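You operate a simulated robot arm through the tools that you are given. There is no shell and no other tool. Be economical: measure what you need, move in short steps, check, and stop when the job is done.

You run a simulated two-armed robot. Do the job below in one go: nothing can be reset, and whatever is moved stays where it is left.

## Task
Take the cap off the juice bottle and lay it down on the yellow tabletop. Then put the sanding block on the black tabletop away on the yellow tabletop. Then fetch the teal side plate and set it on the pantry worktop. Then put the filter brush on the black tabletop. Then put the cocoa tin on the grey tabletop away on the blue tabletop. Then take the bar lemon and put it on top of the broccoli. Then take the milk jug and leave it on the loading side. Keep to this order. Set down upright: sanding block, cocoa tin, milk jug.

It is judged by the outcome, as a careful person would: the job done as asked, and still so three seconds after it is handed in. It fails if anything else is knocked over, pushed out of place, dropped, spilled or broken. Lids that push on must go on centred and level and be pressed home; caps that screw on are set level and turned clockwise until they are tight.

## Robot
Two 7-joint arms with two-finger parallel grippers on one trunk, on a base that drives. Base frame: it is fixed to the floor where the robot stands at the start and does not move with it; the origin is under the middle of the robot, x ahead of it, y to its left, z up. Units: mm, degrees, N and s.
The left shoulder is at the start at [50, 187, 1160], the right one opposite. With the tool pointing down near the work surface each hand reaches from about 100 to 660 mm from the robot's upright axis, wherever it stands, measured 20 degrees to its own side. Places, roughly: bar lemon (6x6x4 cm) [-4700, 2300, 1000]; black tabletop [700, 1300, 800]; blue tabletop [700, -3300, 800]; broccoli (8x8x6 cm) [-3900, -1400, 900]; filter brush (6x11x12 cm) [-200, 2200, 900]; loading side [-6200, -3600, 900]; milk jug (14x8x16 cm) [-6300, 600, 1000]; pantry worktop [-1500, -1600, 900]; sanding block (6x10x10 cm) [700, 1600, 900]; teal side plate (18x18x4 cm) [500, 1800, 900]; yellow tabletop [700, 100, 800]. Payload 3.43 kg a hand.
The TCP of each hand is the grasp point between the finger pads, 30 mm short of the fingertips. In the tool frame z runs along the fingers and y along their closing line. The gripper opens to 94 mm. The fingers are 28 mm wide and 10 mm thick; the gripper's body (50 by 96 mm) begins 55 mm behind the TCP.
Orientation is that of the tool frame in the base frame, as [roll, pitch, yaw] about the fixed x, y, z axes, in that order (R = Rz(yaw) Ry(pitch) Rx(roll)). With the fingers straight down and closing along the base's y, the tool's x points along the base's -x, its y along +y and its z along -z.

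## Interface
- The arms move only by the tool send_rows. It takes "left_increments", "right_increments" or both (then of equal length, played together; a hand with none holds still); each is a list of rows, each a list of 3 entries, a list of its own where there are three numbers: the shift along the tool's x, y, z in mm, then the turn, a rotation vector about the tool's x, y, z in degrees, then the opening in per cent of the stroke, from 0 (shut) to 100 (fully open). In form: [[[dx, dy, dz], [wx, wy, wz], jaw], ...]. A call has 1 to 20 rows; each row shifts and turns the commanded pose from where the row before left it, along the tool's axes as they then stand. Each row takes 0.2 s and may step no farther than 50 mm and 8.6 degrees from the row before; otherwise, or with a gripper value out of range, the whole call is refused. A pose out of reach is approached as far as the arm can. The call stops where the force on the tool passes 40 N (or 10 N more than at its start, if that is more) or the arm is blocked; 0.2 s more then pass. Each finger travels about 153 mm/s and halts on what it meets, pressing with about 31 N; the grip force reading is that of the motor and also rises with nothing between the fingers. The clock runs only during rows and for 0.2 s after the last one: add rows that do not move to give the fingers time. The reply holds the time, the measured pose of the TCP, the force on the tool along the base axes, the opening and the grip force, in the units named above and with some noise, with the torque about the TCP (base axes, N m) and any sound that the robot's microphone picked up, and new pictures: "pictures" is both (left out), scene, wrist or none (wrist: the cameras of the hands that moved).
- Cameras (640 x 400 px; columns grow to the right, rows downward): "scene" is now at [149.6, -21.8, 1352.8]; the picture's right is [-0.23, -0.97, 0.00], its down [-0.27, 0.06, -0.96] and it looks along [0.93, -0.22, -0.28] (base axes); focal length 214 px, centre (320, 200). "left" rides on the left gripper at [76, -14, -102] in its tool frame; the picture's right is [0.18, 0.98, 0.00], its down [-0.75, 0.14, -0.64] and it looks along [-0.63, 0.12, 0.77] (tool axes); focal length 243 px, centre (320, 200). "right" rides on the right gripper at [76, 14, -103] in its tool frame; the picture's right is [-0.18, 0.98, 0.00], its down [-0.75, -0.14, -0.64] and it looks along [-0.63, -0.12, 0.77] (tool axes); focal length 243 px, centre (320, 200). There is no depth. A picture from a camera that has moved, and an enlarged one, comes with that camera's place and axes in the base frame and with its lens.
- move_column(by): slides the trunk up (or, below 0, down) by that many mm; the arms and the scene camera ride with it, the base frame stays. It gives what a move gives, with no picture.
- base_move(legs): drives the robot by 1 to 6 legs, each [ahead, left, turn to the left] in mm, mm and degrees, along the robot's own axes; the way and the turn of a leg run together, so that a leg with both is an arc; at most 1500 mm and 180 degrees a leg. The arms and the cameras ride along, it lands a little off, and it stops where it bumps. It gives what a move gives, and a new picture of the scene camera.
- pan_tilt(pan, tilt): turns the head with the scene camera to pan (to the left, within 80 degrees either way) and tilt (down, from -29 to 69), counted from straight ahead of the robot. It gives what a move gives, and a new picture of the scene camera.
- enlarge(camera, box): a new picture of the part [left, top, right, bottom] of that camera's present view, enlarged. It takes no simulated time.
- sign_off(): hands the job in; it is judged then, once.

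Work in short steps. Places have to be worked out from the pictures, the camera data and where the tool is seen: move nearer, look again, correct. Check each grasp and each placing, and mend what went wrong. You have 196 turns and 260 pictures in all, those below and enlarged ones among them. Open the grippers and draw the arms clear of the work before you hand the job in, unless the task says otherwise; then end with one line.

The tools are called as name(argument=value, ...) on one line, values as JSON. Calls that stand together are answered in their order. send_rows: Moves the arms, as the interface text tells. Its arguments: {"type":"object","properties":{"left_increments":{"type":"array","items":{"type":"array"}},"right_increments":{"type":"array","items":{"type":"array"}},"pictures":{"type":"string","enum":["both","scene","wrist","none"]}},"required":[]} The other tools are called the same way: move_column (by) slides the trunk up or down; base_move (legs) drives the base; pan_tilt (pan, tilt) turns the head that bears the scene camera; enlarge (camera, box) takes an enlarged picture of a part of a camera's view; sign_off () hands the job in.

At the start:

```text
time_s: 0.0
left_eef_pos: [338.0, 50.4, 1306.8]
left_tcp_rot: [179.9, 0.1, -180.0]
left_wrist_force: [0.0, -0.7, 0.2]
left_torque: [0.03, 0.0, 0.0]
left_width: 94.2
left_grip_force: 0.2
right_eef_pos: [336.0, -223.8, 1221.4]
right_tcp_rot: [-179.9, 0.1, -179.9]
right_wrist_force: [-0.1, -0.7, 0.8]
right_torque: [0.02, 0.01, 0.0]
right_width: 94.1
right_grip_force: 0.0
trunk travel left (down, up): [-375.0, 57.0]
robot x, y, heading: [1.0, -2.7, 0.1]
head pan, tilt: [-13.5, 16.0]
```

scene: 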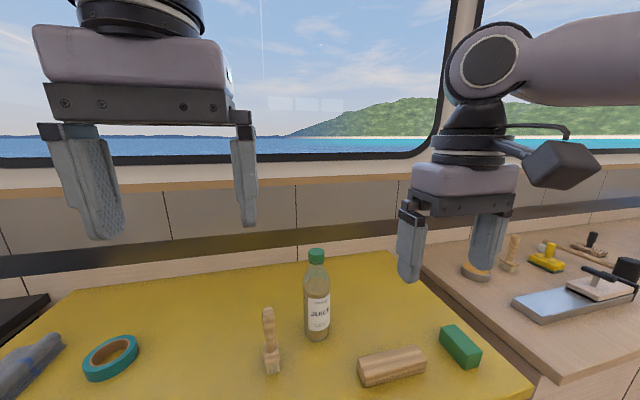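
right: 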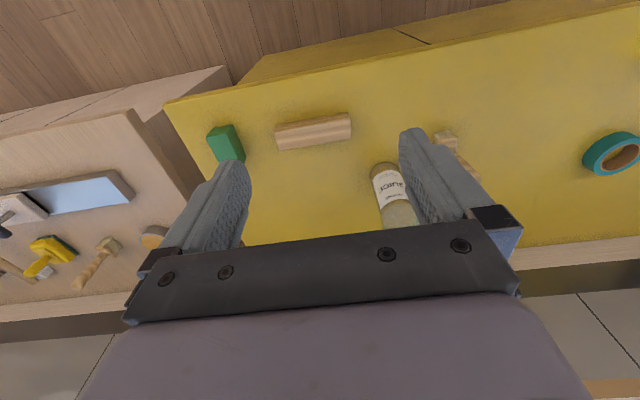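
left: 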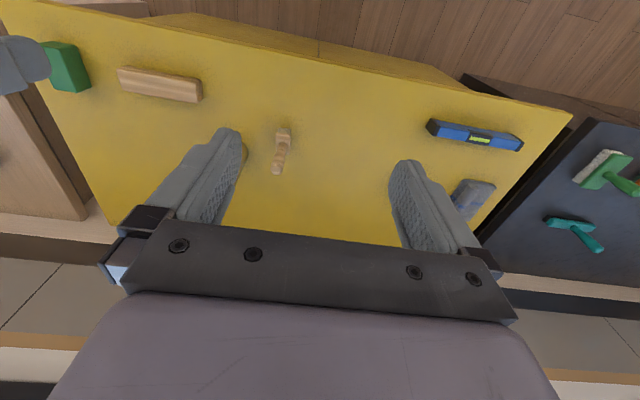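

The bottle appears near [600, -120], cap at about z 1080. I'll look straight down to see the table's near edge and the objects.

pan_tilt(pan=-5, tilt=45)

enlarge(camera="scene", box=[220, 0, 420, 200])

```text
time_s: 0.9
left_eef_pos: [337.3, 50.5, 1307.3]
left_tcp_rot: [180.0, 0.1, 180.0]
left_wrist_force: [-0.2, 0.1, 0.0]
left_torque: [0.02, 0.01, 0.01]
left_width: 94.0
left_grip_force: 0.3
right_eef_pos: [336.7, -223.8, 1222.0]
right_tcp_rot: [180.0, 0.1, 179.9]
right_wrist_force: [-0.5, 0.1, 0.6]
right_torque: [0.01, -0.01, -0.01]
right_width: 93.9
right_grip_force: 0.2
trunk travel left (down, up): [-375.0, 57.0]
robot x, y, heading: [-1.9, -1.4, -0.0]
head pan, tilt: [-5.0, 45.0]
camera scene: at [139.8, -7.1, 1307.7], right [-0.09, -1.0, 0.0], down [-0.7, 0.06, -0.71], along [0.7, -0.06, -0.71], focal length 214 px, centre (320, 200)
```

scene: 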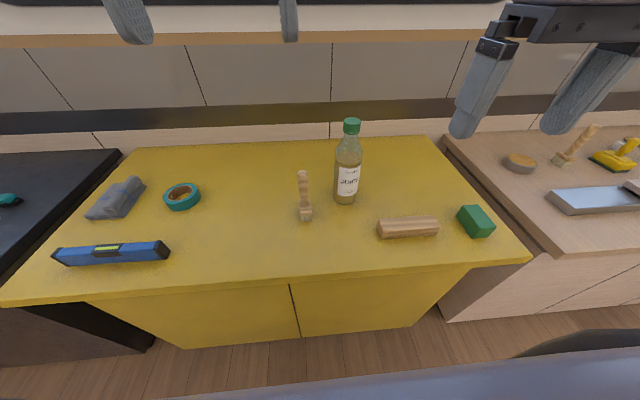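

```text
2.00 times, centred on (320, 100) of scene
camera zoom: at [139.8, -7.1, 1307.7], right [-0.09, -1.0, 0.0], down [-0.7, 0.06, -0.71], along [0.7, -0.06, -0.71], focal length 429 px, centre (320, 400)
```

zoom: 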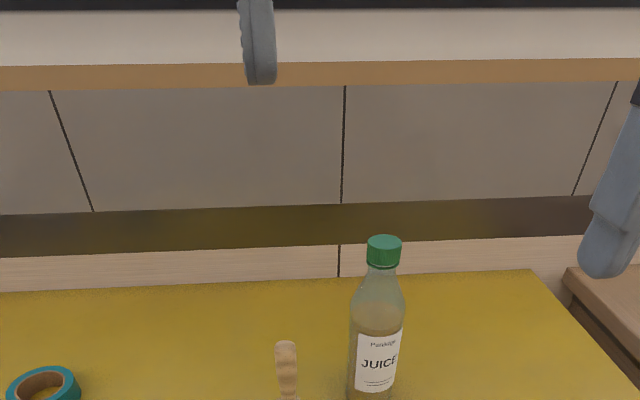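

Bottle base is about (590, -118), with clear lanes either side (brush at y≈0, wooden block y<-195). I'll shift right so it is centred, and slightly ahead.

base_move(legs=[[40, -118, 0]])

```text
time_s: 2.2
left_eef_pos: [378.6, -68.6, 1306.3]
left_tcp_rot: [180.0, 0.1, -180.0]
left_wrist_force: [0.4, -0.5, 0.2]
left_torque: [0.03, 0.01, 0.04]
left_width: 94.3
left_grip_force: 0.0
right_eef_pos: [375.4, -341.9, 1222.0]
right_tcp_rot: [179.9, 0.1, 179.9]
right_wrist_force: [0.2, 0.0, -0.3]
right_torque: [0.01, 0.04, 0.03]
right_width: 94.1
right_grip_force: 0.2
trunk travel left (down, up): [-375.0, 57.0]
robot x, y, heading: [41.5, -114.2, 0.1]
head pan, tilt: [-5.0, 45.0]
camera scene: at [179.9, -125.5, 1307.5], right [-0.09, -1.0, 0.0], down [-0.7, 0.06, -0.71], along [0.7, -0.06, -0.71], focal length 214 px, centre (320, 200)
```

scene: 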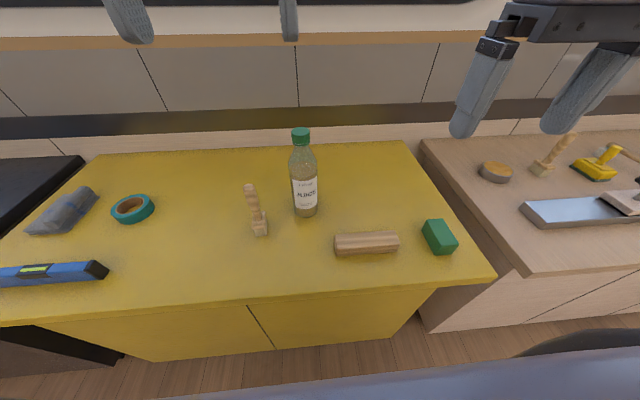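

Bottle axis ≈ (595, -120), cap top ≈ 1089. Plan: right hand holds the body from the front, tilted forward 60°; left hand unscrews from above. First tilt the right hand while moving left aside.

send_rows(right_increments=[[[-12, 0, 1], [0, -7.5, 0], 100], [[-12, 0, 2], [0, -7.5, 0], 100], [[-11, 0, 4], [0, -7.5, 0], 100], [[-11, 0, 6], [0, -7.5, 0], 100], [[-10, 0, 7], [0, -7.5, 0], 100], [[-9, 0, 8], [0, -7.5, 0], 100], [[-8, 0, 9], [0, -7.5, 0], 100], [[-6, 0, 10], [0, -7.5, 0], 100]], left_increments=[[[0, 20, 0], [0, 0, 0], 100], [[0, 20, 0], [0, 0, 0], 100], [[0, 20, 0], [0, 0, 0], 100], [[0, 20, 0], [0, 0, 0], 100], [[0, 20, 0], [0, 0, 0], 100], [[0, 20, 0], [0, 0, 0], 100], [[0, 20, 0], [0, 0, 0], 100], [[0, 0, 0], [0, 0, 0], 100]], pictures="none")

```text
time_s: 4.0
left_eef_pos: [375.9, 70.1, 1306.0]
left_tcp_rot: [-179.9, 0.0, -180.0]
left_wrist_force: [0.0, 0.6, 0.4]
left_torque: [0.0, 0.0, -0.01]
left_width: 94.2
left_grip_force: 0.2
right_eef_pos: [471.9, -343.3, 1215.1]
right_tcp_rot: [179.8, 60.1, 179.7]
right_wrist_force: [-0.1, -0.1, -0.3]
right_torque: [-0.01, -0.02, 0.02]
right_width: 94.0
right_grip_force: 0.0
trunk travel left (down, up): [-375.0, 57.0]
robot x, y, heading: [39.2, -116.9, -0.0]
head pan, tilt: [-5.0, 45.0]
```

Tilt OK. Move right hand over to y=-120 and then down to a pre-grasp in front of the bottle.

send_rows(right_increments=[[[0, 37, 0], [0, 0, 0], 100], [[0, 37, 0], [0, 0, 0], 100], [[0, 37, 0], [0, 0, 0], 100], [[0, 37, 0], [0, 0, 0], 100], [[0, 37, 0], [0, 0, 0], 100], [[0, 38, 0], [0, 0, 0], 100], [[28.8, 0, 18.5], [0, 0, 0], 100], [[28.8, 0, 18.5], [0, 0, 0], 100], [[28.8, 0, 18.5], [0, 0, 0], 100], [[28.8, 0, 18.5], [0, 0, 0], 100], [[28.8, 0, 18.5], [0, 0, 0], 100], [[28.8, 0, 18.5], [0, 0, 0], 100]])

```text
time_s: 6.6
left_eef_pos: [376.3, 69.5, 1306.1]
left_tcp_rot: [180.0, 0.0, 180.0]
left_wrist_force: [0.5, 0.5, 0.1]
left_torque: [-0.01, -0.03, -0.03]
left_width: 94.1
left_grip_force: 0.0
right_eef_pos: [485.7, -263.3, 1022.0]
right_tcp_rot: [179.8, 60.0, 179.9]
right_wrist_force: [-0.3, 0.2, -1.2]
right_torque: [-0.03, 0.02, 0.0]
right_width: 94.1
right_grip_force: 0.1
right hand out of reach, approached as far as the arm can: row 4, 5, 6, 9, 10, 11, 12
trunk travel left (down, up): [-375.0, 57.0]
robot x, y, heading: [40.0, -117.4, -0.2]
head pan, tilt: [-5.0, 45.0]
camera scene: at [179.7, -124.8, 1307.6], right [-0.09, -1.0, 0.0], down [-0.7, 0.06, -0.71], along [0.7, -0.06, -0.71], focal length 214 px, centre (320, 200)
camera right: at [356.6, -249.3, 1009.4], right [0.09, 0.98, 0.16], down [-0.18, -0.14, 0.97], along [0.98, -0.12, 0.16], focal length 243 px, centre (320, 200)
```

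scene: 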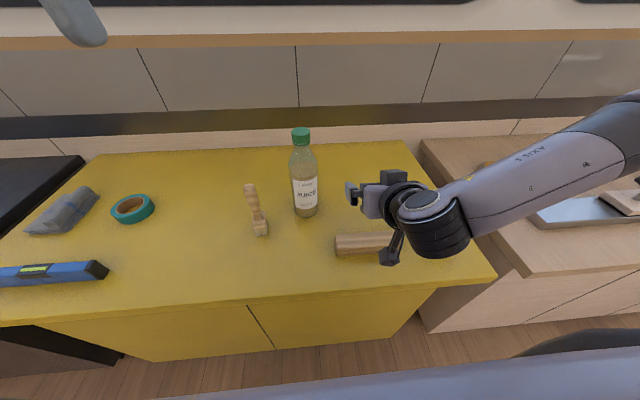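
right: 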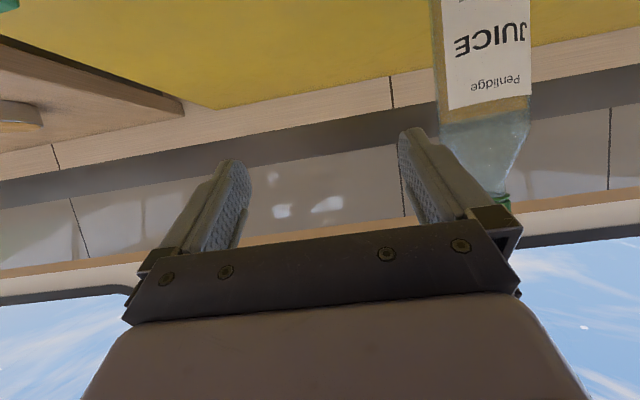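

The right arm can't get to y=-120 with that wrist heading. I'll yaw the hand 35° inward so it approaches from the right-front, and see where it is.

send_rows(right_increments=[[[0, 0, 0], [-6.06, 0, -3.5], 100], [[0, 0, 0], [-6.06, 0, -3.5], 100], [[0, 0, 0], [-6.06, 0, -3.5], 100], [[0, 0, 0], [-6.06, 0, -3.5], 100], [[0, 0, 0], [-6.06, 0, -3.5], 100], [[0, 0, 0], [0, 0, 0], 100]], pictures="scene")

```text
time_s: 8.0
left_eef_pos: [376.6, 70.8, 1306.1]
left_tcp_rot: [180.0, 0.0, 180.0]
left_wrist_force: [0.0, 0.7, -0.5]
left_torque: [0.02, 0.03, -0.01]
left_width: 93.9
left_grip_force: 0.1
right_eef_pos: [484.2, -264.2, 1023.6]
right_tcp_rot: [-179.8, 60.1, -144.8]
right_wrist_force: [0.2, 0.5, 0.6]
right_torque: [-0.01, -0.03, 0.03]
right_width: 94.1
right_grip_force: 0.0
trunk travel left (down, up): [-375.0, 57.0]
robot x, y, heading: [39.2, -121.0, 0.0]
head pan, tilt: [-5.0, 45.0]
camera scene: at [179.6, -124.5, 1307.6], right [-0.09, -1.0, 0.0], down [-0.7, 0.06, -0.71], along [0.7, -0.06, -0.71], focal length 214 px, centre (320, 200)
```

scene: 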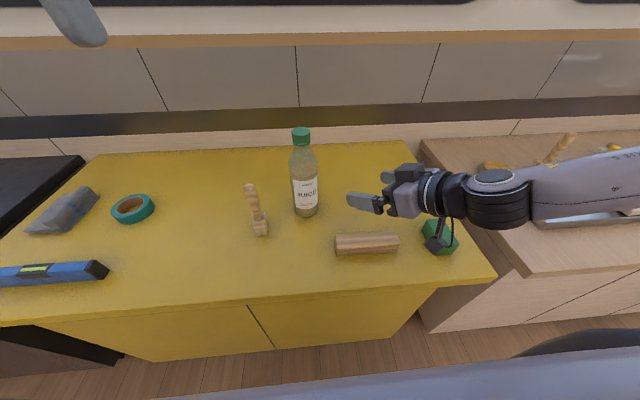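

The reached pose counts as commanded. Now sidestep to the line of approach, aiming at the bottle.

send_rows(right_increments=[[[-6.3, 18, 13.3], [0, 0, 0], 100], [[-6.3, 18, 13.3], [0, 0, 0], 100], [[-6.3, 18, 13.3], [0, 0, 0], 100]])

```text
time_s: 8.8
left_eef_pos: [376.5, 71.7, 1305.2]
left_tcp_rot: [-179.9, -0.1, 180.0]
left_wrist_force: [0.2, 0.0, 0.6]
left_torque: [-0.01, -0.01, 0.02]
left_width: 94.2
left_grip_force: 0.1
right_eef_pos: [489.8, -193.3, 1019.6]
right_tcp_rot: [-179.9, 60.0, -145.1]
right_wrist_force: [-0.2, 0.2, 0.7]
right_torque: [0.01, -0.01, 0.01]
right_width: 94.1
right_grip_force: 0.1
trunk travel left (down, up): [-375.0, 57.0]
robot x, y, heading: [35.3, -117.8, -0.0]
head pan, tilt: [-5.0, 45.0]
camera scene: at [179.8, -124.2, 1307.6], right [-0.09, -1.0, 0.0], down [-0.7, 0.06, -0.71], along [0.7, -0.06, -0.71], focal length 214 px, centre (320, 200)
camera right: at [376.6, -254.2, 1007.0], right [-0.49, 0.86, 0.16], down [-0.07, -0.22, 0.97], along [0.87, 0.46, 0.16], focal length 243 px, centre (320, 200)
```

scene: 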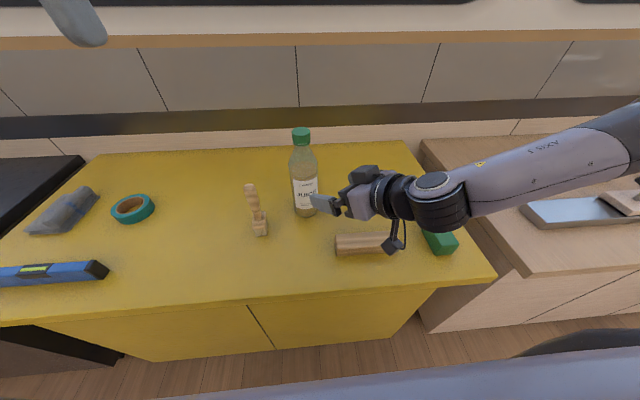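
right: 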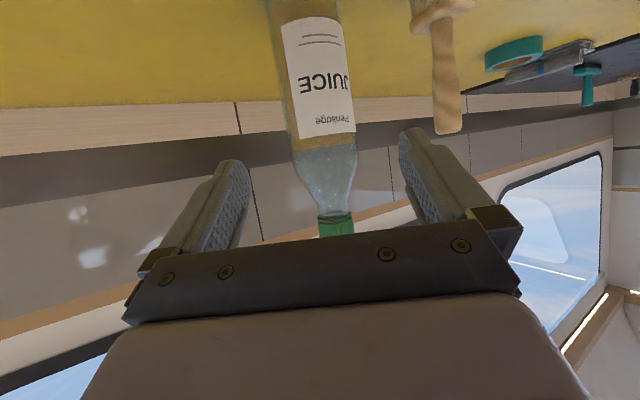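

The bottle is centred in the jaws. Advance 145 mm along the fingers and close.

send_rows(right_increments=[[[0, 0, 36], [0, 0, 0], 100], [[0, 0, 36], [0, 0, 0], 100], [[0, 0, 36], [0, 0, 0], 100], [[0, 0, 36], [0, 0, 0], 100], [[0, 0, 0], [0, 0, 0], 100], [[0, 0, 0], [0, 0, 0], 50], [[0, 0, 0], [0, 0, 0], 50]])

```text
time_s: 10.4
left_eef_pos: [375.6, 69.7, 1304.5]
left_tcp_rot: [180.0, 0.0, 180.0]
left_wrist_force: [-0.1, 0.2, -0.4]
left_torque: [-0.02, -0.01, -0.01]
left_width: 93.9
left_grip_force: 0.0
right_eef_pos: [563.0, -201.0, 1000.5]
right_tcp_rot: [-179.9, 60.1, -144.9]
right_wrist_force: [-0.1, 0.0, 0.1]
right_torque: [0.02, 0.05, 0.02]
right_width: 46.9
right_grip_force: 0.0
right hand out of reach, approached as far as the arm can: row 1, 2, 3, 4
trunk travel left (down, up): [-375.0, 57.0]
robot x, y, heading: [38.6, -116.9, 0.0]
head pan, tilt: [-5.0, 45.0]
camera scene: at [179.6, -124.6, 1307.6], right [-0.09, -1.0, 0.0], down [-0.7, 0.06, -0.71], along [0.7, -0.06, -0.71], focal length 214 px, centre (320, 200)
camera right: at [450.2, -262.9, 988.0], right [-0.49, 0.86, 0.16], down [-0.07, -0.22, 0.97], along [0.87, 0.46, 0.16], focal length 243 px, centre (320, 200)
```

scene: 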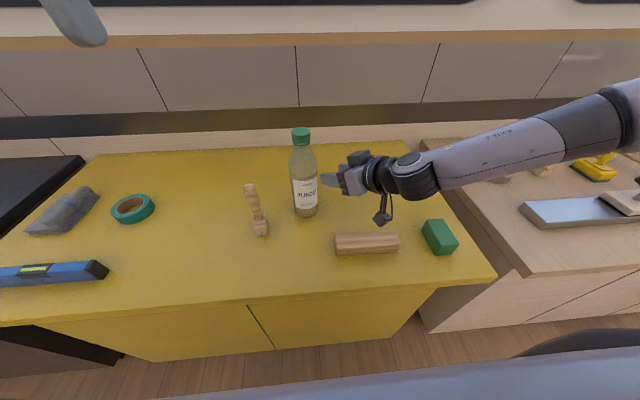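
right: 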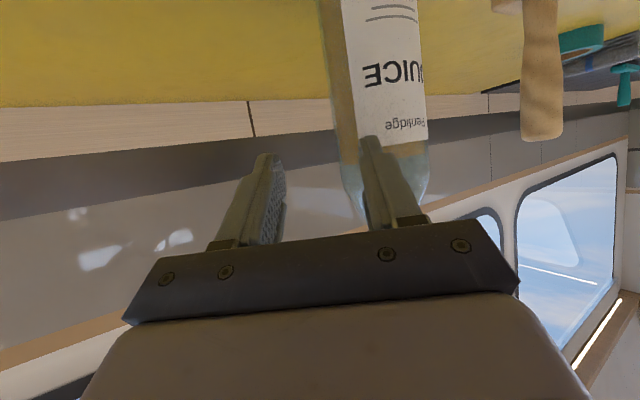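

Reach limit again. I'll retract the right hand, then reposition the base (ahead and left) so the bottle lies to the right arm's own side.

send_rows(right_increments=[[[20, 0, -34], [0, 0, 0], 100], [[20, 0, -34], [0, 0, 0], 100], [[20, 0, -34], [0, 0, 0], 100], [[20, 0, -34], [0, 0, 0], 100], [[-32, 0, -19], [0, 0, 0], 100], [[-32, 0, -19], [0, 0, 0], 100], [[-32, 0, -19], [0, 0, 0], 100], [[-32, 0, -19], [0, 0, 0], 100]], pictures="none")

base_move(legs=[[0, 110, 0], [45, 0, 0]])

```text
time_s: 12.2
left_eef_pos: [376.3, 71.2, 1306.1]
left_tcp_rot: [-179.9, 0.1, -180.0]
left_wrist_force: [-0.5, 0.1, 0.3]
left_torque: [-0.02, 0.03, -0.02]
left_width: 94.2
left_grip_force: 0.1
right_eef_pos: [441.2, -293.9, 1146.3]
right_tcp_rot: [-179.8, 60.1, -144.7]
right_wrist_force: [-0.4, -0.7, 0.8]
right_torque: [0.0, 0.04, 0.02]
right_width: 94.0
right_grip_force: 0.0
right hand out of reach, approached as far as the arm can: row 5
trunk travel left (down, up): [-375.0, 57.0]
robot x, y, heading: [40.9, -118.5, -0.1]
head pan, tilt: [-5.0, 45.0]
```

```text
time_s: 13.9
left_eef_pos: [421.5, 181.3, 1305.8]
left_tcp_rot: [-180.0, -0.1, -179.8]
left_wrist_force: [0.3, -0.7, 0.2]
left_torque: [-0.01, 0.01, -0.02]
left_width: 94.2
left_grip_force: 0.1
right_eef_pos: [486.6, -182.1, 1144.3]
right_tcp_rot: [-179.9, 60.0, -145.0]
right_wrist_force: [0.6, -0.5, 1.0]
right_torque: [-0.02, -0.03, 0.0]
right_width: 94.1
right_grip_force: 0.0
trunk travel left (down, up): [-375.0, 57.0]
robot x, y, heading: [85.9, -9.5, 0.3]
head pan, tilt: [-5.0, 45.0]
camera scene: at [224.8, -14.1, 1307.4], right [-0.09, -1.0, 0.0], down [-0.71, 0.06, -0.71], along [0.7, -0.06, -0.71], focal length 214 px, centre (320, 200)
```

scene: 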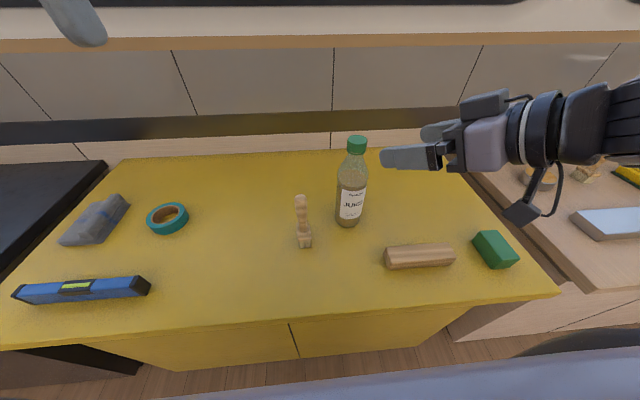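

No bump. Lower the trunk 100 mm so the shoulder is nearer the grasp height, then align and advance.

move_column(by=-100)

send_rows(right_increments=[[[13, -5, 0], [0, 0, 0], 100], [[13, -5, 0], [0, 0, 0], 100], [[0, 0, 30], [0, 0, 0], 100], [[0, 0, 30], [0, 0, 0], 100], [[0, 0, 0], [0, 0, 0], 100]])

```text
time_s: 15.2
left_eef_pos: [419.2, 181.2, 1206.3]
left_tcp_rot: [-179.9, 0.0, -179.9]
left_wrist_force: [0.2, -0.3, 0.3]
left_torque: [-0.03, 0.01, -0.01]
left_width: 94.0
left_grip_force: 0.0
right_eef_pos: [485.3, -184.2, 1046.2]
right_tcp_rot: [-179.9, 60.1, -145.0]
right_wrist_force: [0.9, 0.1, 0.0]
right_torque: [0.0, -0.01, 0.0]
right_width: 94.2
right_grip_force: 0.0
trunk travel left (down, up): [-275.0, 157.0]
robot x, y, heading: [83.8, -7.7, 0.2]
head pan, tilt: [-5.0, 45.0]
```

```text
time_s: 16.4
left_eef_pos: [419.3, 181.1, 1206.0]
left_tcp_rot: [179.9, 0.0, -179.9]
left_wrist_force: [0.9, -0.7, 0.3]
left_torque: [-0.01, 0.03, -0.02]
left_width: 94.1
left_grip_force: 0.1
right_eef_pos: [523.7, -170.1, 992.6]
right_tcp_rot: [-180.0, 60.0, -145.0]
right_wrist_force: [0.2, 0.6, -0.4]
right_torque: [0.02, 0.01, -0.02]
right_width: 93.8
right_grip_force: 0.0
trunk travel left (down, up): [-275.0, 157.0]
robot x, y, heading: [82.8, -8.4, 0.2]
head pan, tilt: [-5.0, 45.0]
camera scene: at [223.4, -14.4, 1207.6], right [-0.09, -1.0, 0.0], down [-0.7, 0.06, -0.71], along [0.7, -0.06, -0.71], focal length 214 px, centre (320, 200)
camera right: at [411.1, -230.5, 979.5], right [-0.49, 0.86, 0.16], down [-0.07, -0.22, 0.97], along [0.87, 0.46, 0.16], focal length 243 px, centre (320, 200)
```

scene: 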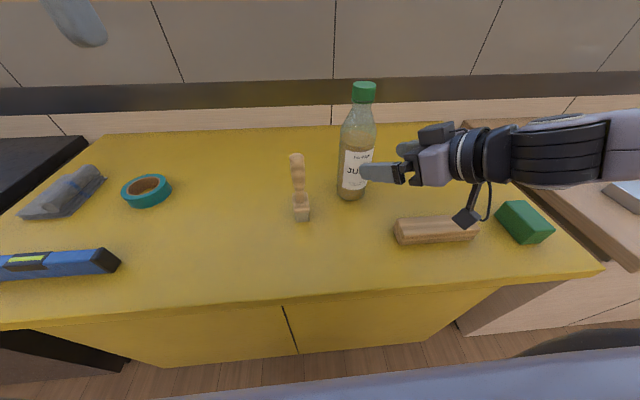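
right: 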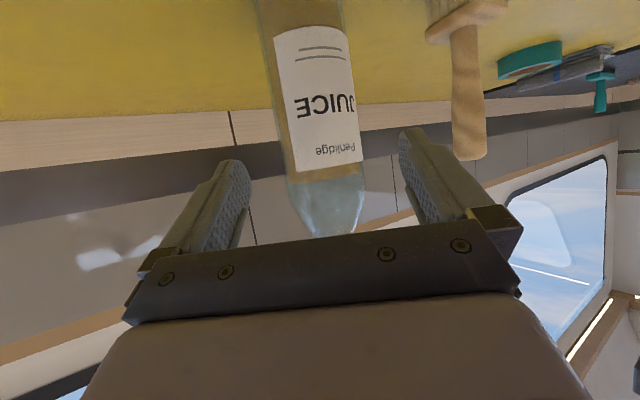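

Aligned. Advance 88 mm and close on the bottle.

send_rows(right_increments=[[[0, 0, 30], [0, 0, 0], 100], [[0, 0, 30], [0, 0, 0], 100], [[0, 0, 28], [0, 0, 0], 100], [[0, 0, 0], [0, 0, 0], 100], [[0, 0, 0], [0, 0, 0], 60], [[0, 0, 0], [0, 0, 0], 60]])

```text
time_s: 17.8
left_eef_pos: [419.4, 180.1, 1205.6]
left_tcp_rot: [180.0, 0.1, -179.9]
left_wrist_force: [-0.4, 0.2, 0.8]
left_torque: [-0.02, 0.01, 0.01]
left_width: 94.0
left_grip_force: 0.1
right_eef_pos: [586.1, -124.7, 949.9]
right_tcp_rot: [-179.8, 60.1, -144.9]
right_wrist_force: [1.1, -2.6, 1.7]
right_torque: [-0.03, -0.07, -0.06]
right_width: 70.3
right_grip_force: 31.2
trunk travel left (down, up): [-275.0, 157.0]
robot x, y, heading: [87.9, -6.9, 0.0]
head pan, tilt: [-5.0, 45.0]
camera scene: at [223.4, -14.5, 1207.6], right [-0.09, -1.0, 0.0], down [-0.7, 0.06, -0.71], along [0.7, -0.06, -0.71], focal length 214 px, centre (320, 200)
camera right: at [472.8, -186.6, 936.6], right [-0.49, 0.86, 0.16], down [-0.07, -0.22, 0.97], along [0.87, 0.46, 0.17], focal length 243 px, centre (320, 200)
```

scene: 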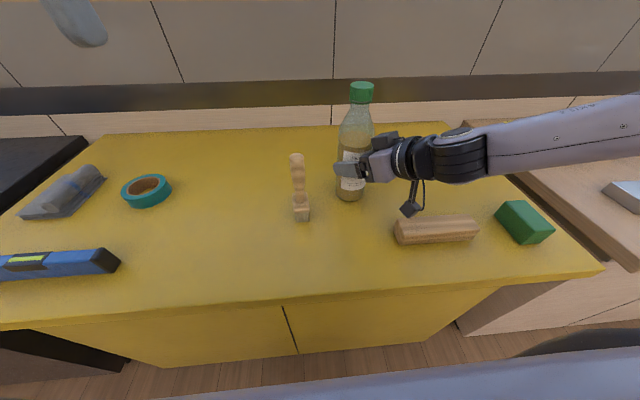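
right: 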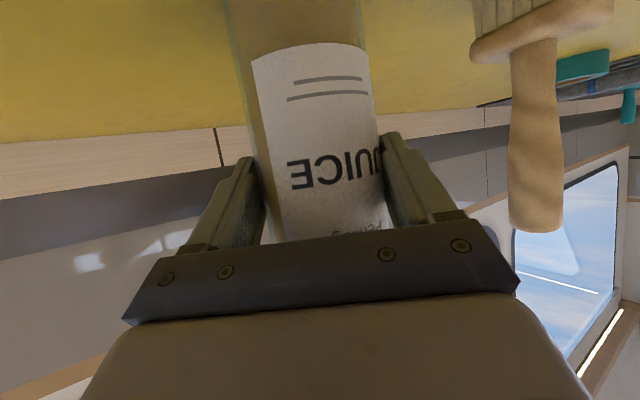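

Bottle held (70 mm, 31 N). Bring the left hand above the cap at about (592, -119) for a look.

send_rows(left_increments=[[[-21.6, -37.4, 0], [0, 0, 0], 100], [[-21.6, -37.4, 0], [0, 0, 0], 100], [[-21.6, -37.4, 0], [0, 0, 0], 100], [[-21.6, -37.4, 0], [0, 0, 0], 100], [[-21.6, -37.4, 0], [0, 0, 0], 100], [[-21.6, -37.4, 0], [0, 0, 0], 100], [[-21.6, -37.4, 0], [0, 0, 0], 100], [[-21.6, -37.4, 5], [0, 0, 0], 100], [[0, 0, 0], [0, 0, 0], 70]])

```text
time_s: 19.6
left_eef_pos: [555.8, -9.3, 1201.3]
left_tcp_rot: [-174.1, 0.5, -173.4]
left_wrist_force: [-0.1, 1.0, -0.2]
left_torque: [-0.03, -0.01, -0.01]
left_width: 93.9
left_grip_force: 0.2
left hand out of reach, approached as far as the arm can: row 6, 7, 8
right_eef_pos: [585.6, -125.7, 949.1]
right_tcp_rot: [-179.8, 60.0, -144.9]
right_wrist_force: [1.2, 0.4, 1.1]
right_torque: [0.31, -0.52, -0.1]
right_width: 69.8
right_grip_force: 30.7
trunk travel left (down, up): [-275.0, 157.0]
robot x, y, heading: [84.2, -8.6, 0.3]
head pan, tilt: [-5.0, 45.0]
stopped in row 8 (left hand): the arm was blocked; the commanded pose is now the measured one
camera scene: at [223.3, -14.0, 1207.7], right [-0.09, -1.0, 0.0], down [-0.7, 0.06, -0.71], along [0.7, -0.06, -0.71], focal length 214 px, centre (320, 200)
camera left: at [479.3, -21.7, 1304.7], right [-0.29, 0.95, -0.1], down [0.72, 0.29, 0.63], along [0.63, 0.11, -0.77], focal length 243 px, centre (320, 200)
```

scene: 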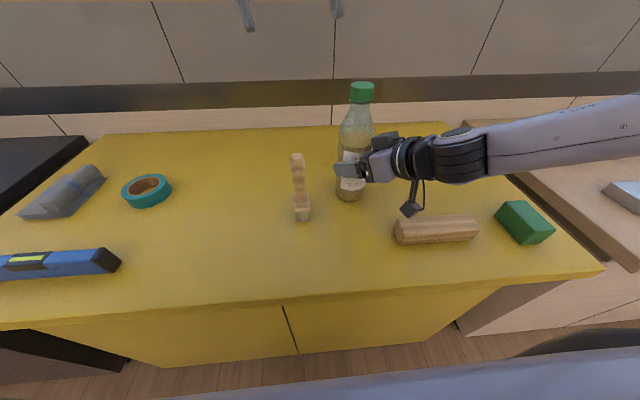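
left: 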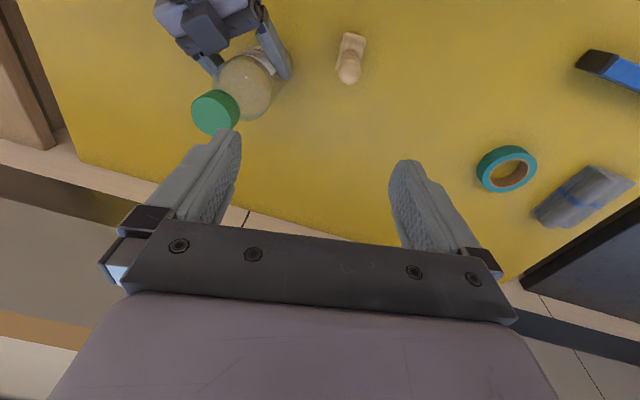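

The left arm is just short from here. I'll release, back the right hand away, drive ~45 mm closer and re-grip.

send_rows(right_increments=[[[0, 0, 0], [0, 0, 0], 100], [[0, 0, 0], [0, 0, 0], 100], [[0, 0, -34], [0, 0, 0], 100], [[0, 0, -34], [0, 0, 0], 100], [[0, 0, -34], [0, 0, 0], 100], [[0, 0, -34], [0, 0, 0], 100], [[0, 0, -34], [0, 0, 0], 100]], left_increments=[[[0, 0, 0], [0, 0, 0], 100], [[0, 0, 0], [0, 0, 0], 100], [[30, 0, 0], [0, 0, 0], 100], [[30, 20, 0], [-2, 0, 0], 100], [[30, 20, 0], [-2, 0, 0], 100], [[0, 20, 0], [-2, 0, 6], 100], [[0, 20, 0], [0, 0, 0], 100]], pictures="none")

base_move(legs=[[45, -20, 0]])

```text
time_s: 21.2
left_eef_pos: [458.5, 60.0, 1199.0]
left_tcp_rot: [179.7, 0.6, -179.7]
left_wrist_force: [0.2, -0.5, 0.0]
left_torque: [0.01, 0.01, 0.0]
left_width: 94.0
left_grip_force: 0.0
right_eef_pos: [469.5, -209.2, 1037.0]
right_tcp_rot: [179.9, 59.9, -144.9]
right_wrist_force: [0.1, 0.0, 0.5]
right_torque: [0.01, 0.04, -0.04]
right_width: 94.0
right_grip_force: 0.1
right hand out of reach, approached as far as the arm can: row 7
trunk travel left (down, up): [-275.0, 157.0]
robot x, y, heading: [83.4, -6.5, 0.2]
head pan, tilt: [-5.0, 45.0]
```

```text
time_s: 22.0
left_eef_pos: [461.7, 58.3, 1199.2]
left_tcp_rot: [179.7, 0.6, -179.3]
left_wrist_force: [0.2, 0.8, -0.1]
left_torque: [0.03, -0.01, 0.01]
left_width: 94.0
left_grip_force: 0.0
right_eef_pos: [474.5, -209.8, 1036.6]
right_tcp_rot: [-180.0, 59.8, -144.6]
right_wrist_force: [0.3, 0.0, 0.1]
right_torque: [0.02, 0.03, -0.05]
right_width: 93.8
right_grip_force: 0.1
trunk travel left (down, up): [-275.0, 157.0]
robot x, y, heading: [84.5, -5.2, 0.1]
head pan, tilt: [-5.0, 45.0]
stopped in leg 1: the robot was blocked; the commanded pose is now the measured one
camera scene: at [225.8, -15.9, 1207.6], right [-0.08, -1.0, 0.0], down [-0.7, 0.06, -0.71], along [0.7, -0.06, -0.71], focal length 214 px, centre (320, 200)
```

scene: 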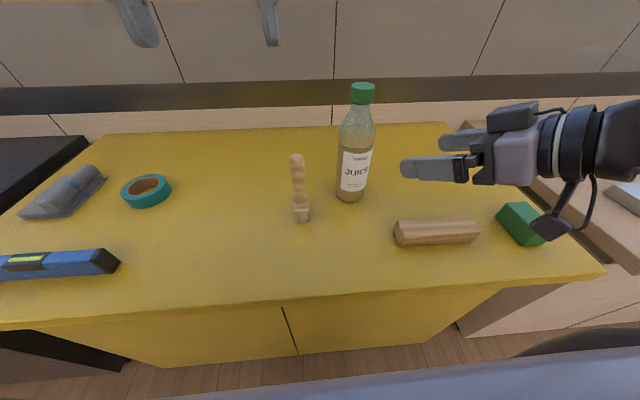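

The base can't go beyond x≈86. Shift it right instead so the bottle is nearer the left arm too.

base_move(legs=[[0, -68, 0]])

send_rows(right_increments=[[[0, 26, 24], [0, 0, 0], 100], [[0, 26, 24], [0, 0, 0], 100], [[0, 0, 0], [0, 0, 0], 100]], pictures="wrist")

```text
time_s: 23.0
left_eef_pos: [462.7, -10.1, 1198.0]
left_tcp_rot: [179.7, 0.6, -179.3]
left_wrist_force: [0.2, -0.3, 0.1]
left_torque: [0.03, 0.05, -0.01]
left_width: 94.0
left_grip_force: 0.1
right_eef_pos: [474.4, -280.1, 1036.7]
right_tcp_rot: [179.9, 59.8, -144.7]
right_wrist_force: [0.4, 0.1, 0.3]
right_torque: [0.03, 0.03, 0.02]
right_width: 94.1
right_grip_force: 0.1
trunk travel left (down, up): [-275.0, 157.0]
robot x, y, heading: [86.1, -81.0, 0.4]
head pan, tilt: [-5.0, 45.0]
camera scene: at [226.0, -86.0, 1207.6], right [-0.08, -1.0, 0.0], down [-0.7, 0.06, -0.71], along [0.7, -0.06, -0.71], focal length 214 px, centre (320, 200)
```

scene: 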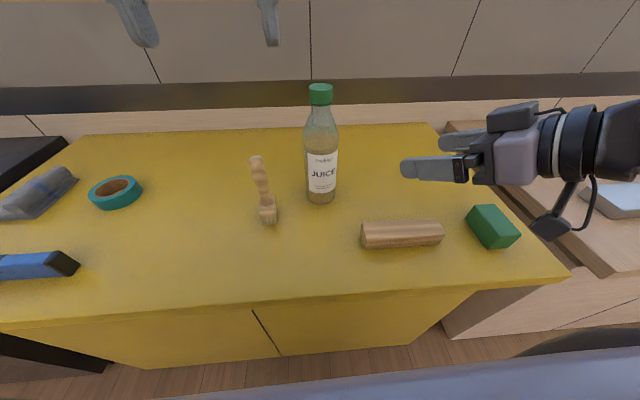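

```text
time_s: 23.8
left_eef_pos: [460.5, -10.1, 1198.3]
left_tcp_rot: [179.6, 0.6, -179.3]
left_wrist_force: [0.7, 0.6, -1.1]
left_torque: [0.01, 0.0, 0.02]
left_width: 94.2
left_grip_force: 0.0
right_eef_pos: [485.1, -213.2, 1012.7]
right_tcp_rot: [179.8, 59.8, -144.7]
right_wrist_force: [0.0, -0.6, -0.2]
right_torque: [0.04, -0.01, 0.03]
right_width: 93.7
right_grip_force: 0.1
right hand out of reach, approached as far as the arm can: row 1
trunk travel left (down, up): [-275.0, 157.0]
robot x, y, heading: [85.3, -79.7, 0.4]
head pan, tilt: [-5.0, 45.0]
camera right: at [372.9, -276.1, 1000.8], right [-0.49, 0.85, 0.16], down [-0.06, -0.22, 0.97], along [0.87, 0.47, 0.16], focal length 243 px, centre (320, 200)
```

right: 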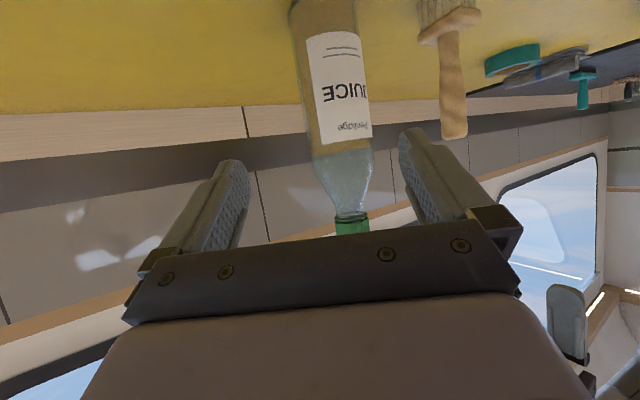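

Continue: align sideways 18 mm and advance ~145 mm in two stages.

send_rows(right_increments=[[[-6, 9.5, 20], [0, 0, 0], 100], [[-6, 9.5, 20], [0, 0, 0], 100], [[0, 0, 25], [0, 0, 0], 100], [[0, 0, 0], [0, 0, 0], 100]], pictures="wrist")

```text
time_s: 24.8
left_eef_pos: [461.7, -10.8, 1199.2]
left_tcp_rot: [179.7, 0.6, -179.3]
left_wrist_force: [0.3, -0.2, 0.2]
left_torque: [0.0, -0.01, 0.03]
left_width: 94.0
left_grip_force: 0.1
right_eef_pos: [523.2, -160.8, 989.8]
right_tcp_rot: [179.7, 59.9, -144.7]
right_wrist_force: [-0.6, 0.3, -0.8]
right_torque: [-0.01, 0.02, 0.01]
right_width: 94.0
right_grip_force: 0.0
trunk travel left (down, up): [-275.0, 157.0]
robot x, y, heading: [88.7, -79.4, 0.4]
head pan, tilt: [-5.0, 45.0]
camera right: at [411.3, -222.9, 977.2], right [-0.49, 0.85, 0.16], down [-0.06, -0.22, 0.97], along [0.87, 0.47, 0.16], focal length 243 px, centre (320, 200)
```

right: 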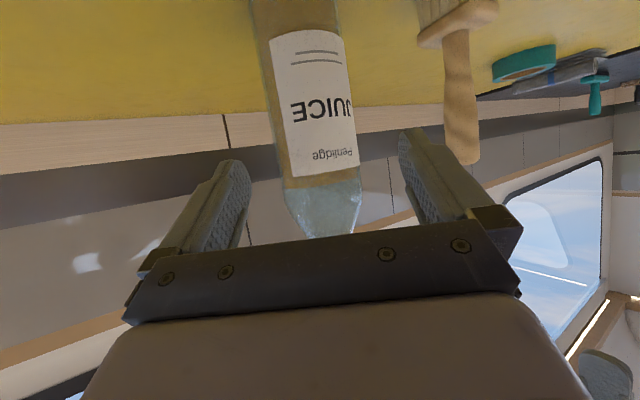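

Advance 88 mm with a 3 mm correction, then close.

send_rows(right_increments=[[[0, -1.5, 30], [0, 0, 0], 100], [[0, -1.5, 30], [0, 0, 0], 100], [[0, 0, 28], [0, 0, 0], 100], [[0, 0, 0], [0, 0, 0], 100], [[0, 0, 0], [0, 0, 0], 60], [[0, 0, 0], [0, 0, 0], 60]], pictures="wrist")

```text
time_s: 26.2
left_eef_pos: [461.3, -10.5, 1199.4]
left_tcp_rot: [179.7, 0.6, -179.2]
left_wrist_force: [0.2, 0.4, -0.2]
left_torque: [0.02, -0.02, 0.03]
left_width: 93.9
left_grip_force: 0.1
right_eef_pos: [584.5, -125.8, 949.5]
right_tcp_rot: [179.9, 60.0, -144.6]
right_wrist_force: [3.0, -1.3, 1.7]
right_torque: [-0.08, -0.26, -0.05]
right_width: 69.9
right_grip_force: 31.4
right hand out of reach, approached as far as the arm can: row 3
trunk travel left (down, up): [-275.0, 157.0]
robot x, y, heading: [85.1, -80.4, 0.5]
head pan, tilt: [-5.0, 45.0]
camera right: at [472.6, -186.9, 936.2], right [-0.49, 0.85, 0.16], down [-0.06, -0.22, 0.97], along [0.87, 0.47, 0.16], focal length 243 px, centre (320, 200)
```

right: 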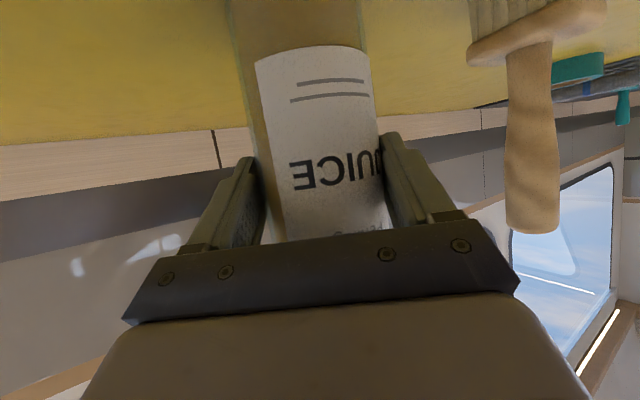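

Held again. Now the left hand to above the cap.

send_rows(left_increments=[[[-22, -22, 10], [0, 0, 0], 100], [[-22, -22, 10], [0, 0, 0], 100], [[-22, -22, 10], [0, 0, 0], 100], [[-22, -22, 10], [0, 0, 0], 100], [[-22, -20, 10], [0, 0, 0], 100], [[0, 0, 0], [0, 0, 0], 70]])

```text
time_s: 27.8
left_eef_pos: [593.2, -65.2, 1162.1]
left_tcp_rot: [-176.5, 0.6, -174.2]
left_wrist_force: [0.2, -0.4, -0.9]
left_torque: [-0.01, 0.0, 0.01]
left_width: 65.8
left_grip_force: 0.1
left hand out of reach, approached as far as the arm can: row 5
right_eef_pos: [584.9, -124.3, 948.9]
right_tcp_rot: [-180.0, 59.8, -144.6]
right_wrist_force: [-0.8, 0.0, 1.2]
right_torque: [-0.05, -0.04, -0.02]
right_width: 69.8
right_grip_force: 30.4
trunk travel left (down, up): [-275.0, 157.0]
robot x, y, heading: [84.4, -81.3, 0.3]
head pan, tilt: [-5.0, 45.0]
stopped in row 6 (left hand): the arm was blocked; the commanded pose is now the measured one
camera scene: at [225.9, -85.4, 1207.6], right [-0.08, -1.0, 0.0], down [-0.7, 0.06, -0.71], along [0.7, -0.06, -0.71], focal length 214 px, centre (320, 200)
camera left: at [515.5, -80.8, 1264.4], right [-0.28, 0.96, -0.06], down [0.73, 0.25, 0.64], along [0.63, 0.14, -0.77], focal length 243 px, centre (320, 200)
```

scene: 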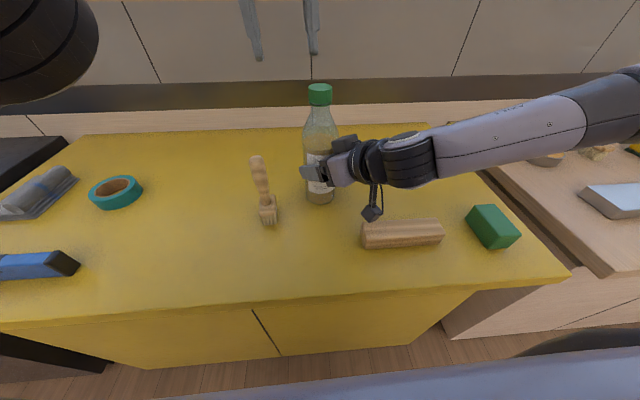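
left: 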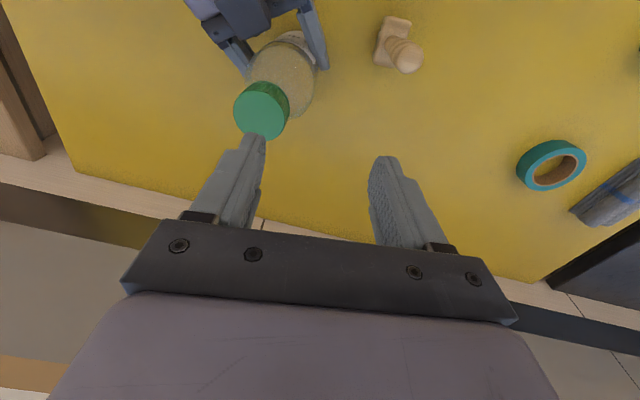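

Cap seen at ≈(591, -113). The limit looks like a wrist heading one, so I'll yaw the left hand inward (also the wind-up for unscrewing) and level it.

send_rows(left_increments=[[[0, 0, 0], [-0.7, 0, 8], 70], [[0, 0, 0], [-0.7, 0, 8], 70], [[0, 0, 0], [-0.7, 0, 8], 70], [[0, 0, 0], [-0.7, 0, 8], 70], [[0, 0, 0], [-0.7, 0, 8], 70], [[0, 0, 0], [0, 0, 8], 70]], pictures="wrist")

```text
time_s: 29.4
left_eef_pos: [604.5, -31.0, 1168.7]
left_tcp_rot: [-179.0, 2.6, 141.4]
left_wrist_force: [0.9, 0.1, 0.5]
left_torque: [0.01, 0.03, 0.01]
left_width: 65.9
left_grip_force: 0.1
right_eef_pos: [583.9, -123.9, 948.4]
right_tcp_rot: [179.7, 59.8, -144.6]
right_wrist_force: [-0.4, -0.2, 1.1]
right_torque: [-0.12, -0.07, 0.0]
right_width: 69.6
right_grip_force: 31.5
trunk travel left (down, up): [-275.0, 157.0]
robot x, y, heading: [84.2, -76.8, 0.6]
head pan, tilt: [-5.0, 45.0]
stopped in row 6 (left hand): the arm was blocked; the commanded pose is now the measured one
camera left: at [533.8, 10.4, 1266.6], right [0.47, 0.88, -0.03], down [0.66, -0.33, 0.67], along [0.58, -0.34, -0.74], focal length 243 px, centre (320, 200)
```

left: 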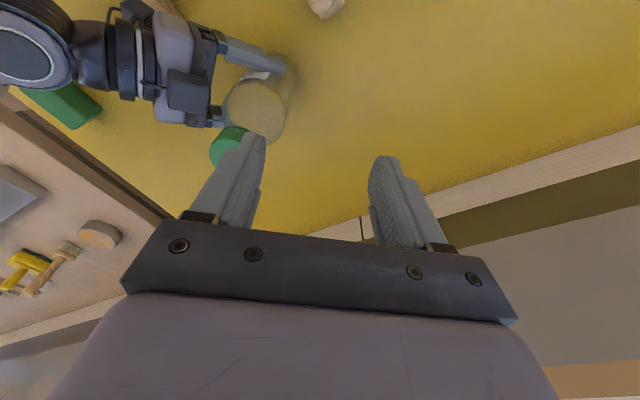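

That direction made it worse, so I'll yaw the other way and see whether reach improves.

send_rows(left_increments=[[[0, 0, 0], [0, 0, -8.4], 70], [[0, 0, 0], [0, 0, -8.4], 70], [[0, 0, 0], [0, 0, -8.4], 70], [[0, 0, 0], [0, 0, -8.4], 70], [[0, 0, 0], [0, 0, -8.4], 70], [[0, 0, 0], [0, 0, -8.4], 70], [[0, 0, 0], [0, 0, -8.4], 70], [[0, 0, 0], [0, 0, -8.4], 70], [[0, 0, 0], [0, 0, -8.4], 70], [[0, 0, 0], [0, 0, -8.4], 70]], pictures="none")

```text
time_s: 31.6
left_eef_pos: [602.3, -33.6, 1168.7]
left_tcp_rot: [-177.4, -0.6, -134.6]
left_wrist_force: [-0.2, 0.2, 0.4]
left_torque: [-0.01, 0.01, -0.07]
left_width: 65.7
left_grip_force: 0.0
right_eef_pos: [585.4, -123.7, 949.2]
right_tcp_rot: [180.0, 59.9, -144.7]
right_wrist_force: [-1.7, -1.9, 0.8]
right_torque: [-0.16, -0.05, -0.04]
right_width: 69.3
right_grip_force: 31.3
trunk travel left (down, up): [-275.0, 157.0]
robot x, y, heading: [87.6, -82.0, 0.4]
head pan, tilt: [-5.0, 45.0]
```

Move toward the cap with this heading.

send_rows(left_increments=[[[16.5, -12.4, 5], [-0.6, 0, 0], 70], [[16.5, -12.4, 5], [-0.6, 0, 0], 70], [[16.5, -12.4, 5], [-0.6, 0, 0], 70], [[16.5, -12.4, 5], [-0.6, 0, 0], 70], [[0, 0, 0], [0, 0, 0], 70]])

```text
time_s: 33.0
left_eef_pos: [583.4, -87.4, 1138.2]
left_tcp_rot: [-179.4, -2.5, -132.0]
left_wrist_force: [-0.3, -0.4, -0.5]
left_torque: [0.0, 0.02, 0.0]
left_width: 65.8
left_grip_force: 0.0
left hand out of reach, approached as far as the arm can: row 1, 2, 3, 4
right_eef_pos: [583.3, -123.8, 949.2]
right_tcp_rot: [179.9, 59.9, -144.5]
right_wrist_force: [-1.1, -0.8, 1.0]
right_torque: [-0.01, -0.04, 0.02]
right_width: 69.2
right_grip_force: 30.9
trunk travel left (down, up): [-275.0, 157.0]
robot x, y, heading: [90.7, -81.4, 0.4]
head pan, tilt: [-5.0, 45.0]
stopped in row 5 (left hand): the arm was blocked; the commanded pose is now the measured one
camera scene: at [225.8, -85.3, 1207.6], right [-0.08, -1.0, 0.0], down [-0.7, 0.06, -0.71], along [0.7, -0.06, -0.71], focal length 214 px, centre (320, 200)
camera left: at [544.2, -149.2, 1244.6], right [-0.85, 0.52, 0.0], down [0.41, 0.68, 0.61], along [0.32, 0.52, -0.8], focal length 243 px, centre (320, 200)
```

scene: 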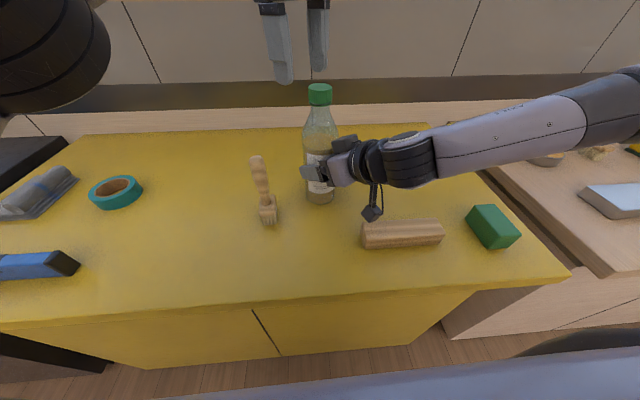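
left: 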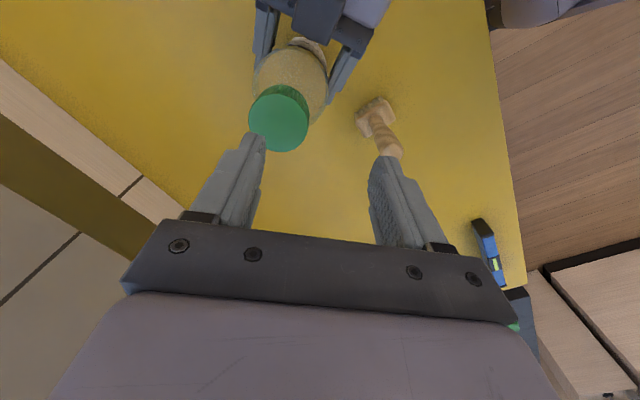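

Left reach ends near the robot's centreline. I'll re-grip once more with the base further right and the right hand yawed 65° (coming from the side). Release and retract first.

send_rows(right_increments=[[[0, 0, 0], [0, 0, 0], 100], [[0, 0, 0], [0, 0, 0], 100], [[0, 0, -34], [0, 0, 0], 100], [[0, 0, -34], [0, 0, 0], 100], [[0, 0, -34], [0, 0, 0], 100], [[0, 0, -34], [0, 0, 0], 100]], left_increments=[[[0, 0, 0], [0, 0, 0], 70], [[0, 0, 0], [0, 0, 0], 70], [[-7, 7, -10], [0, 0, 8], 70], [[-7, 7, -10], [0, 0, 8], 70], [[-7, 7, -10], [0, 0, 8], 70], [[0, 0, -10], [0, 0, 8], 70]], pictures="none")

base_move(legs=[[0, -58, 0]])

```text
time_s: 34.4
left_eef_pos: [580.6, -68.8, 1160.9]
left_tcp_rot: [-177.8, -1.9, -164.0]
left_wrist_force: [-0.3, -0.3, -0.4]
left_torque: [-0.03, 0.02, -0.02]
left_width: 65.6
left_grip_force: 0.0
left hand out of reach, approached as far as the arm can: row 6
right_eef_pos: [488.4, -193.6, 1017.1]
right_tcp_rot: [179.8, 59.8, -144.7]
right_wrist_force: [-0.6, -0.2, 1.1]
right_torque: [-0.01, 0.01, -0.01]
right_width: 93.9
right_grip_force: 0.1
trunk travel left (down, up): [-275.0, 157.0]
robot x, y, heading: [81.4, -78.8, 0.2]
head pan, tilt: [-5.0, 45.0]
```

```text
time_s: 35.3
left_eef_pos: [581.3, -127.4, 1161.3]
left_tcp_rot: [-178.1, -1.9, -164.0]
left_wrist_force: [0.1, -0.3, 0.0]
left_torque: [-0.03, 0.01, -0.02]
left_width: 65.6
left_grip_force: 0.0
right_eef_pos: [488.5, -251.6, 1016.8]
right_tcp_rot: [179.8, 59.7, -144.7]
right_wrist_force: [0.2, -0.6, 1.1]
right_torque: [-0.01, 0.0, -0.01]
right_width: 94.0
right_grip_force: 0.0
trunk travel left (down, up): [-275.0, 157.0]
robot x, y, heading: [85.0, -137.4, 0.5]
head pan, tilt: [-5.0, 45.0]
camera scene: at [226.1, -144.7, 1207.6], right [-0.08, -1.0, 0.0], down [-0.7, 0.06, -0.71], along [0.7, -0.06, -0.71], focal length 214 px, centre (320, 200)
```

scene: 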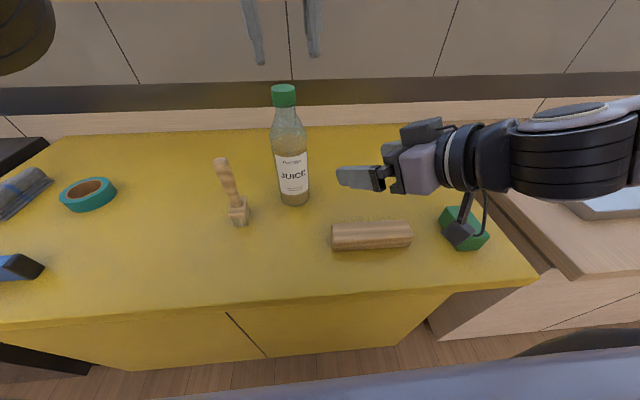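

Yaw the right hand 30° more and line up from the right side.

send_rows(right_increments=[[[0, 0, 0], [-6.5, 0, -3.75], 100], [[0, 0, 0], [-6.5, 0, -3.75], 100], [[0, 0, 0], [-6.5, 0, -3.75], 100], [[0, 0, 0], [-6.5, 0, -3.75], 100], [[-10.5, -18, 22], [0, 0, 0], 100], [[-10.5, -18, 22], [0, 0, 0], 100], [[0, 0, 0], [0, 0, 0], 100]], pictures="wrist")

```text
time_s: 36.9
left_eef_pos: [579.2, -127.5, 1159.8]
left_tcp_rot: [-177.9, -2.1, -163.8]
left_wrist_force: [-0.4, 0.6, -1.0]
left_torque: [0.02, 0.01, -0.02]
left_width: 65.8
left_grip_force: 0.0
right_eef_pos: [537.6, -221.4, 1012.5]
right_tcp_rot: [179.8, 59.9, -114.6]
right_wrist_force: [0.3, 0.2, -0.7]
right_torque: [0.01, 0.01, 0.0]
right_width: 94.0
right_grip_force: 0.0
trunk travel left (down, up): [-275.0, 157.0]
robot x, y, heading: [85.2, -136.2, 0.3]
head pan, tilt: [-5.0, 45.0]
camera right: at [472.3, -331.5, 1000.0], right [-0.86, 0.49, 0.16], down [0.06, -0.22, 0.97], along [0.51, 0.84, 0.16], focal length 243 px, centre (320, 200)
```

right: 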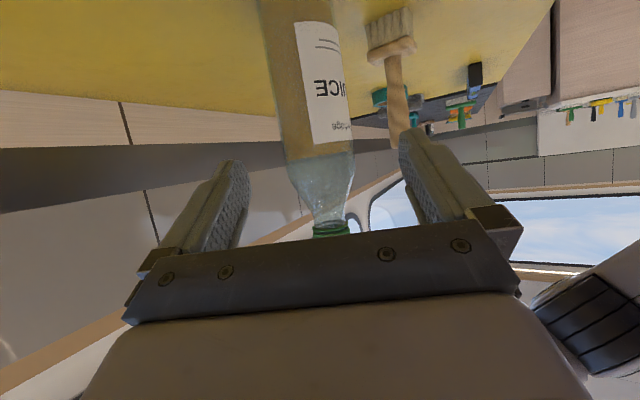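

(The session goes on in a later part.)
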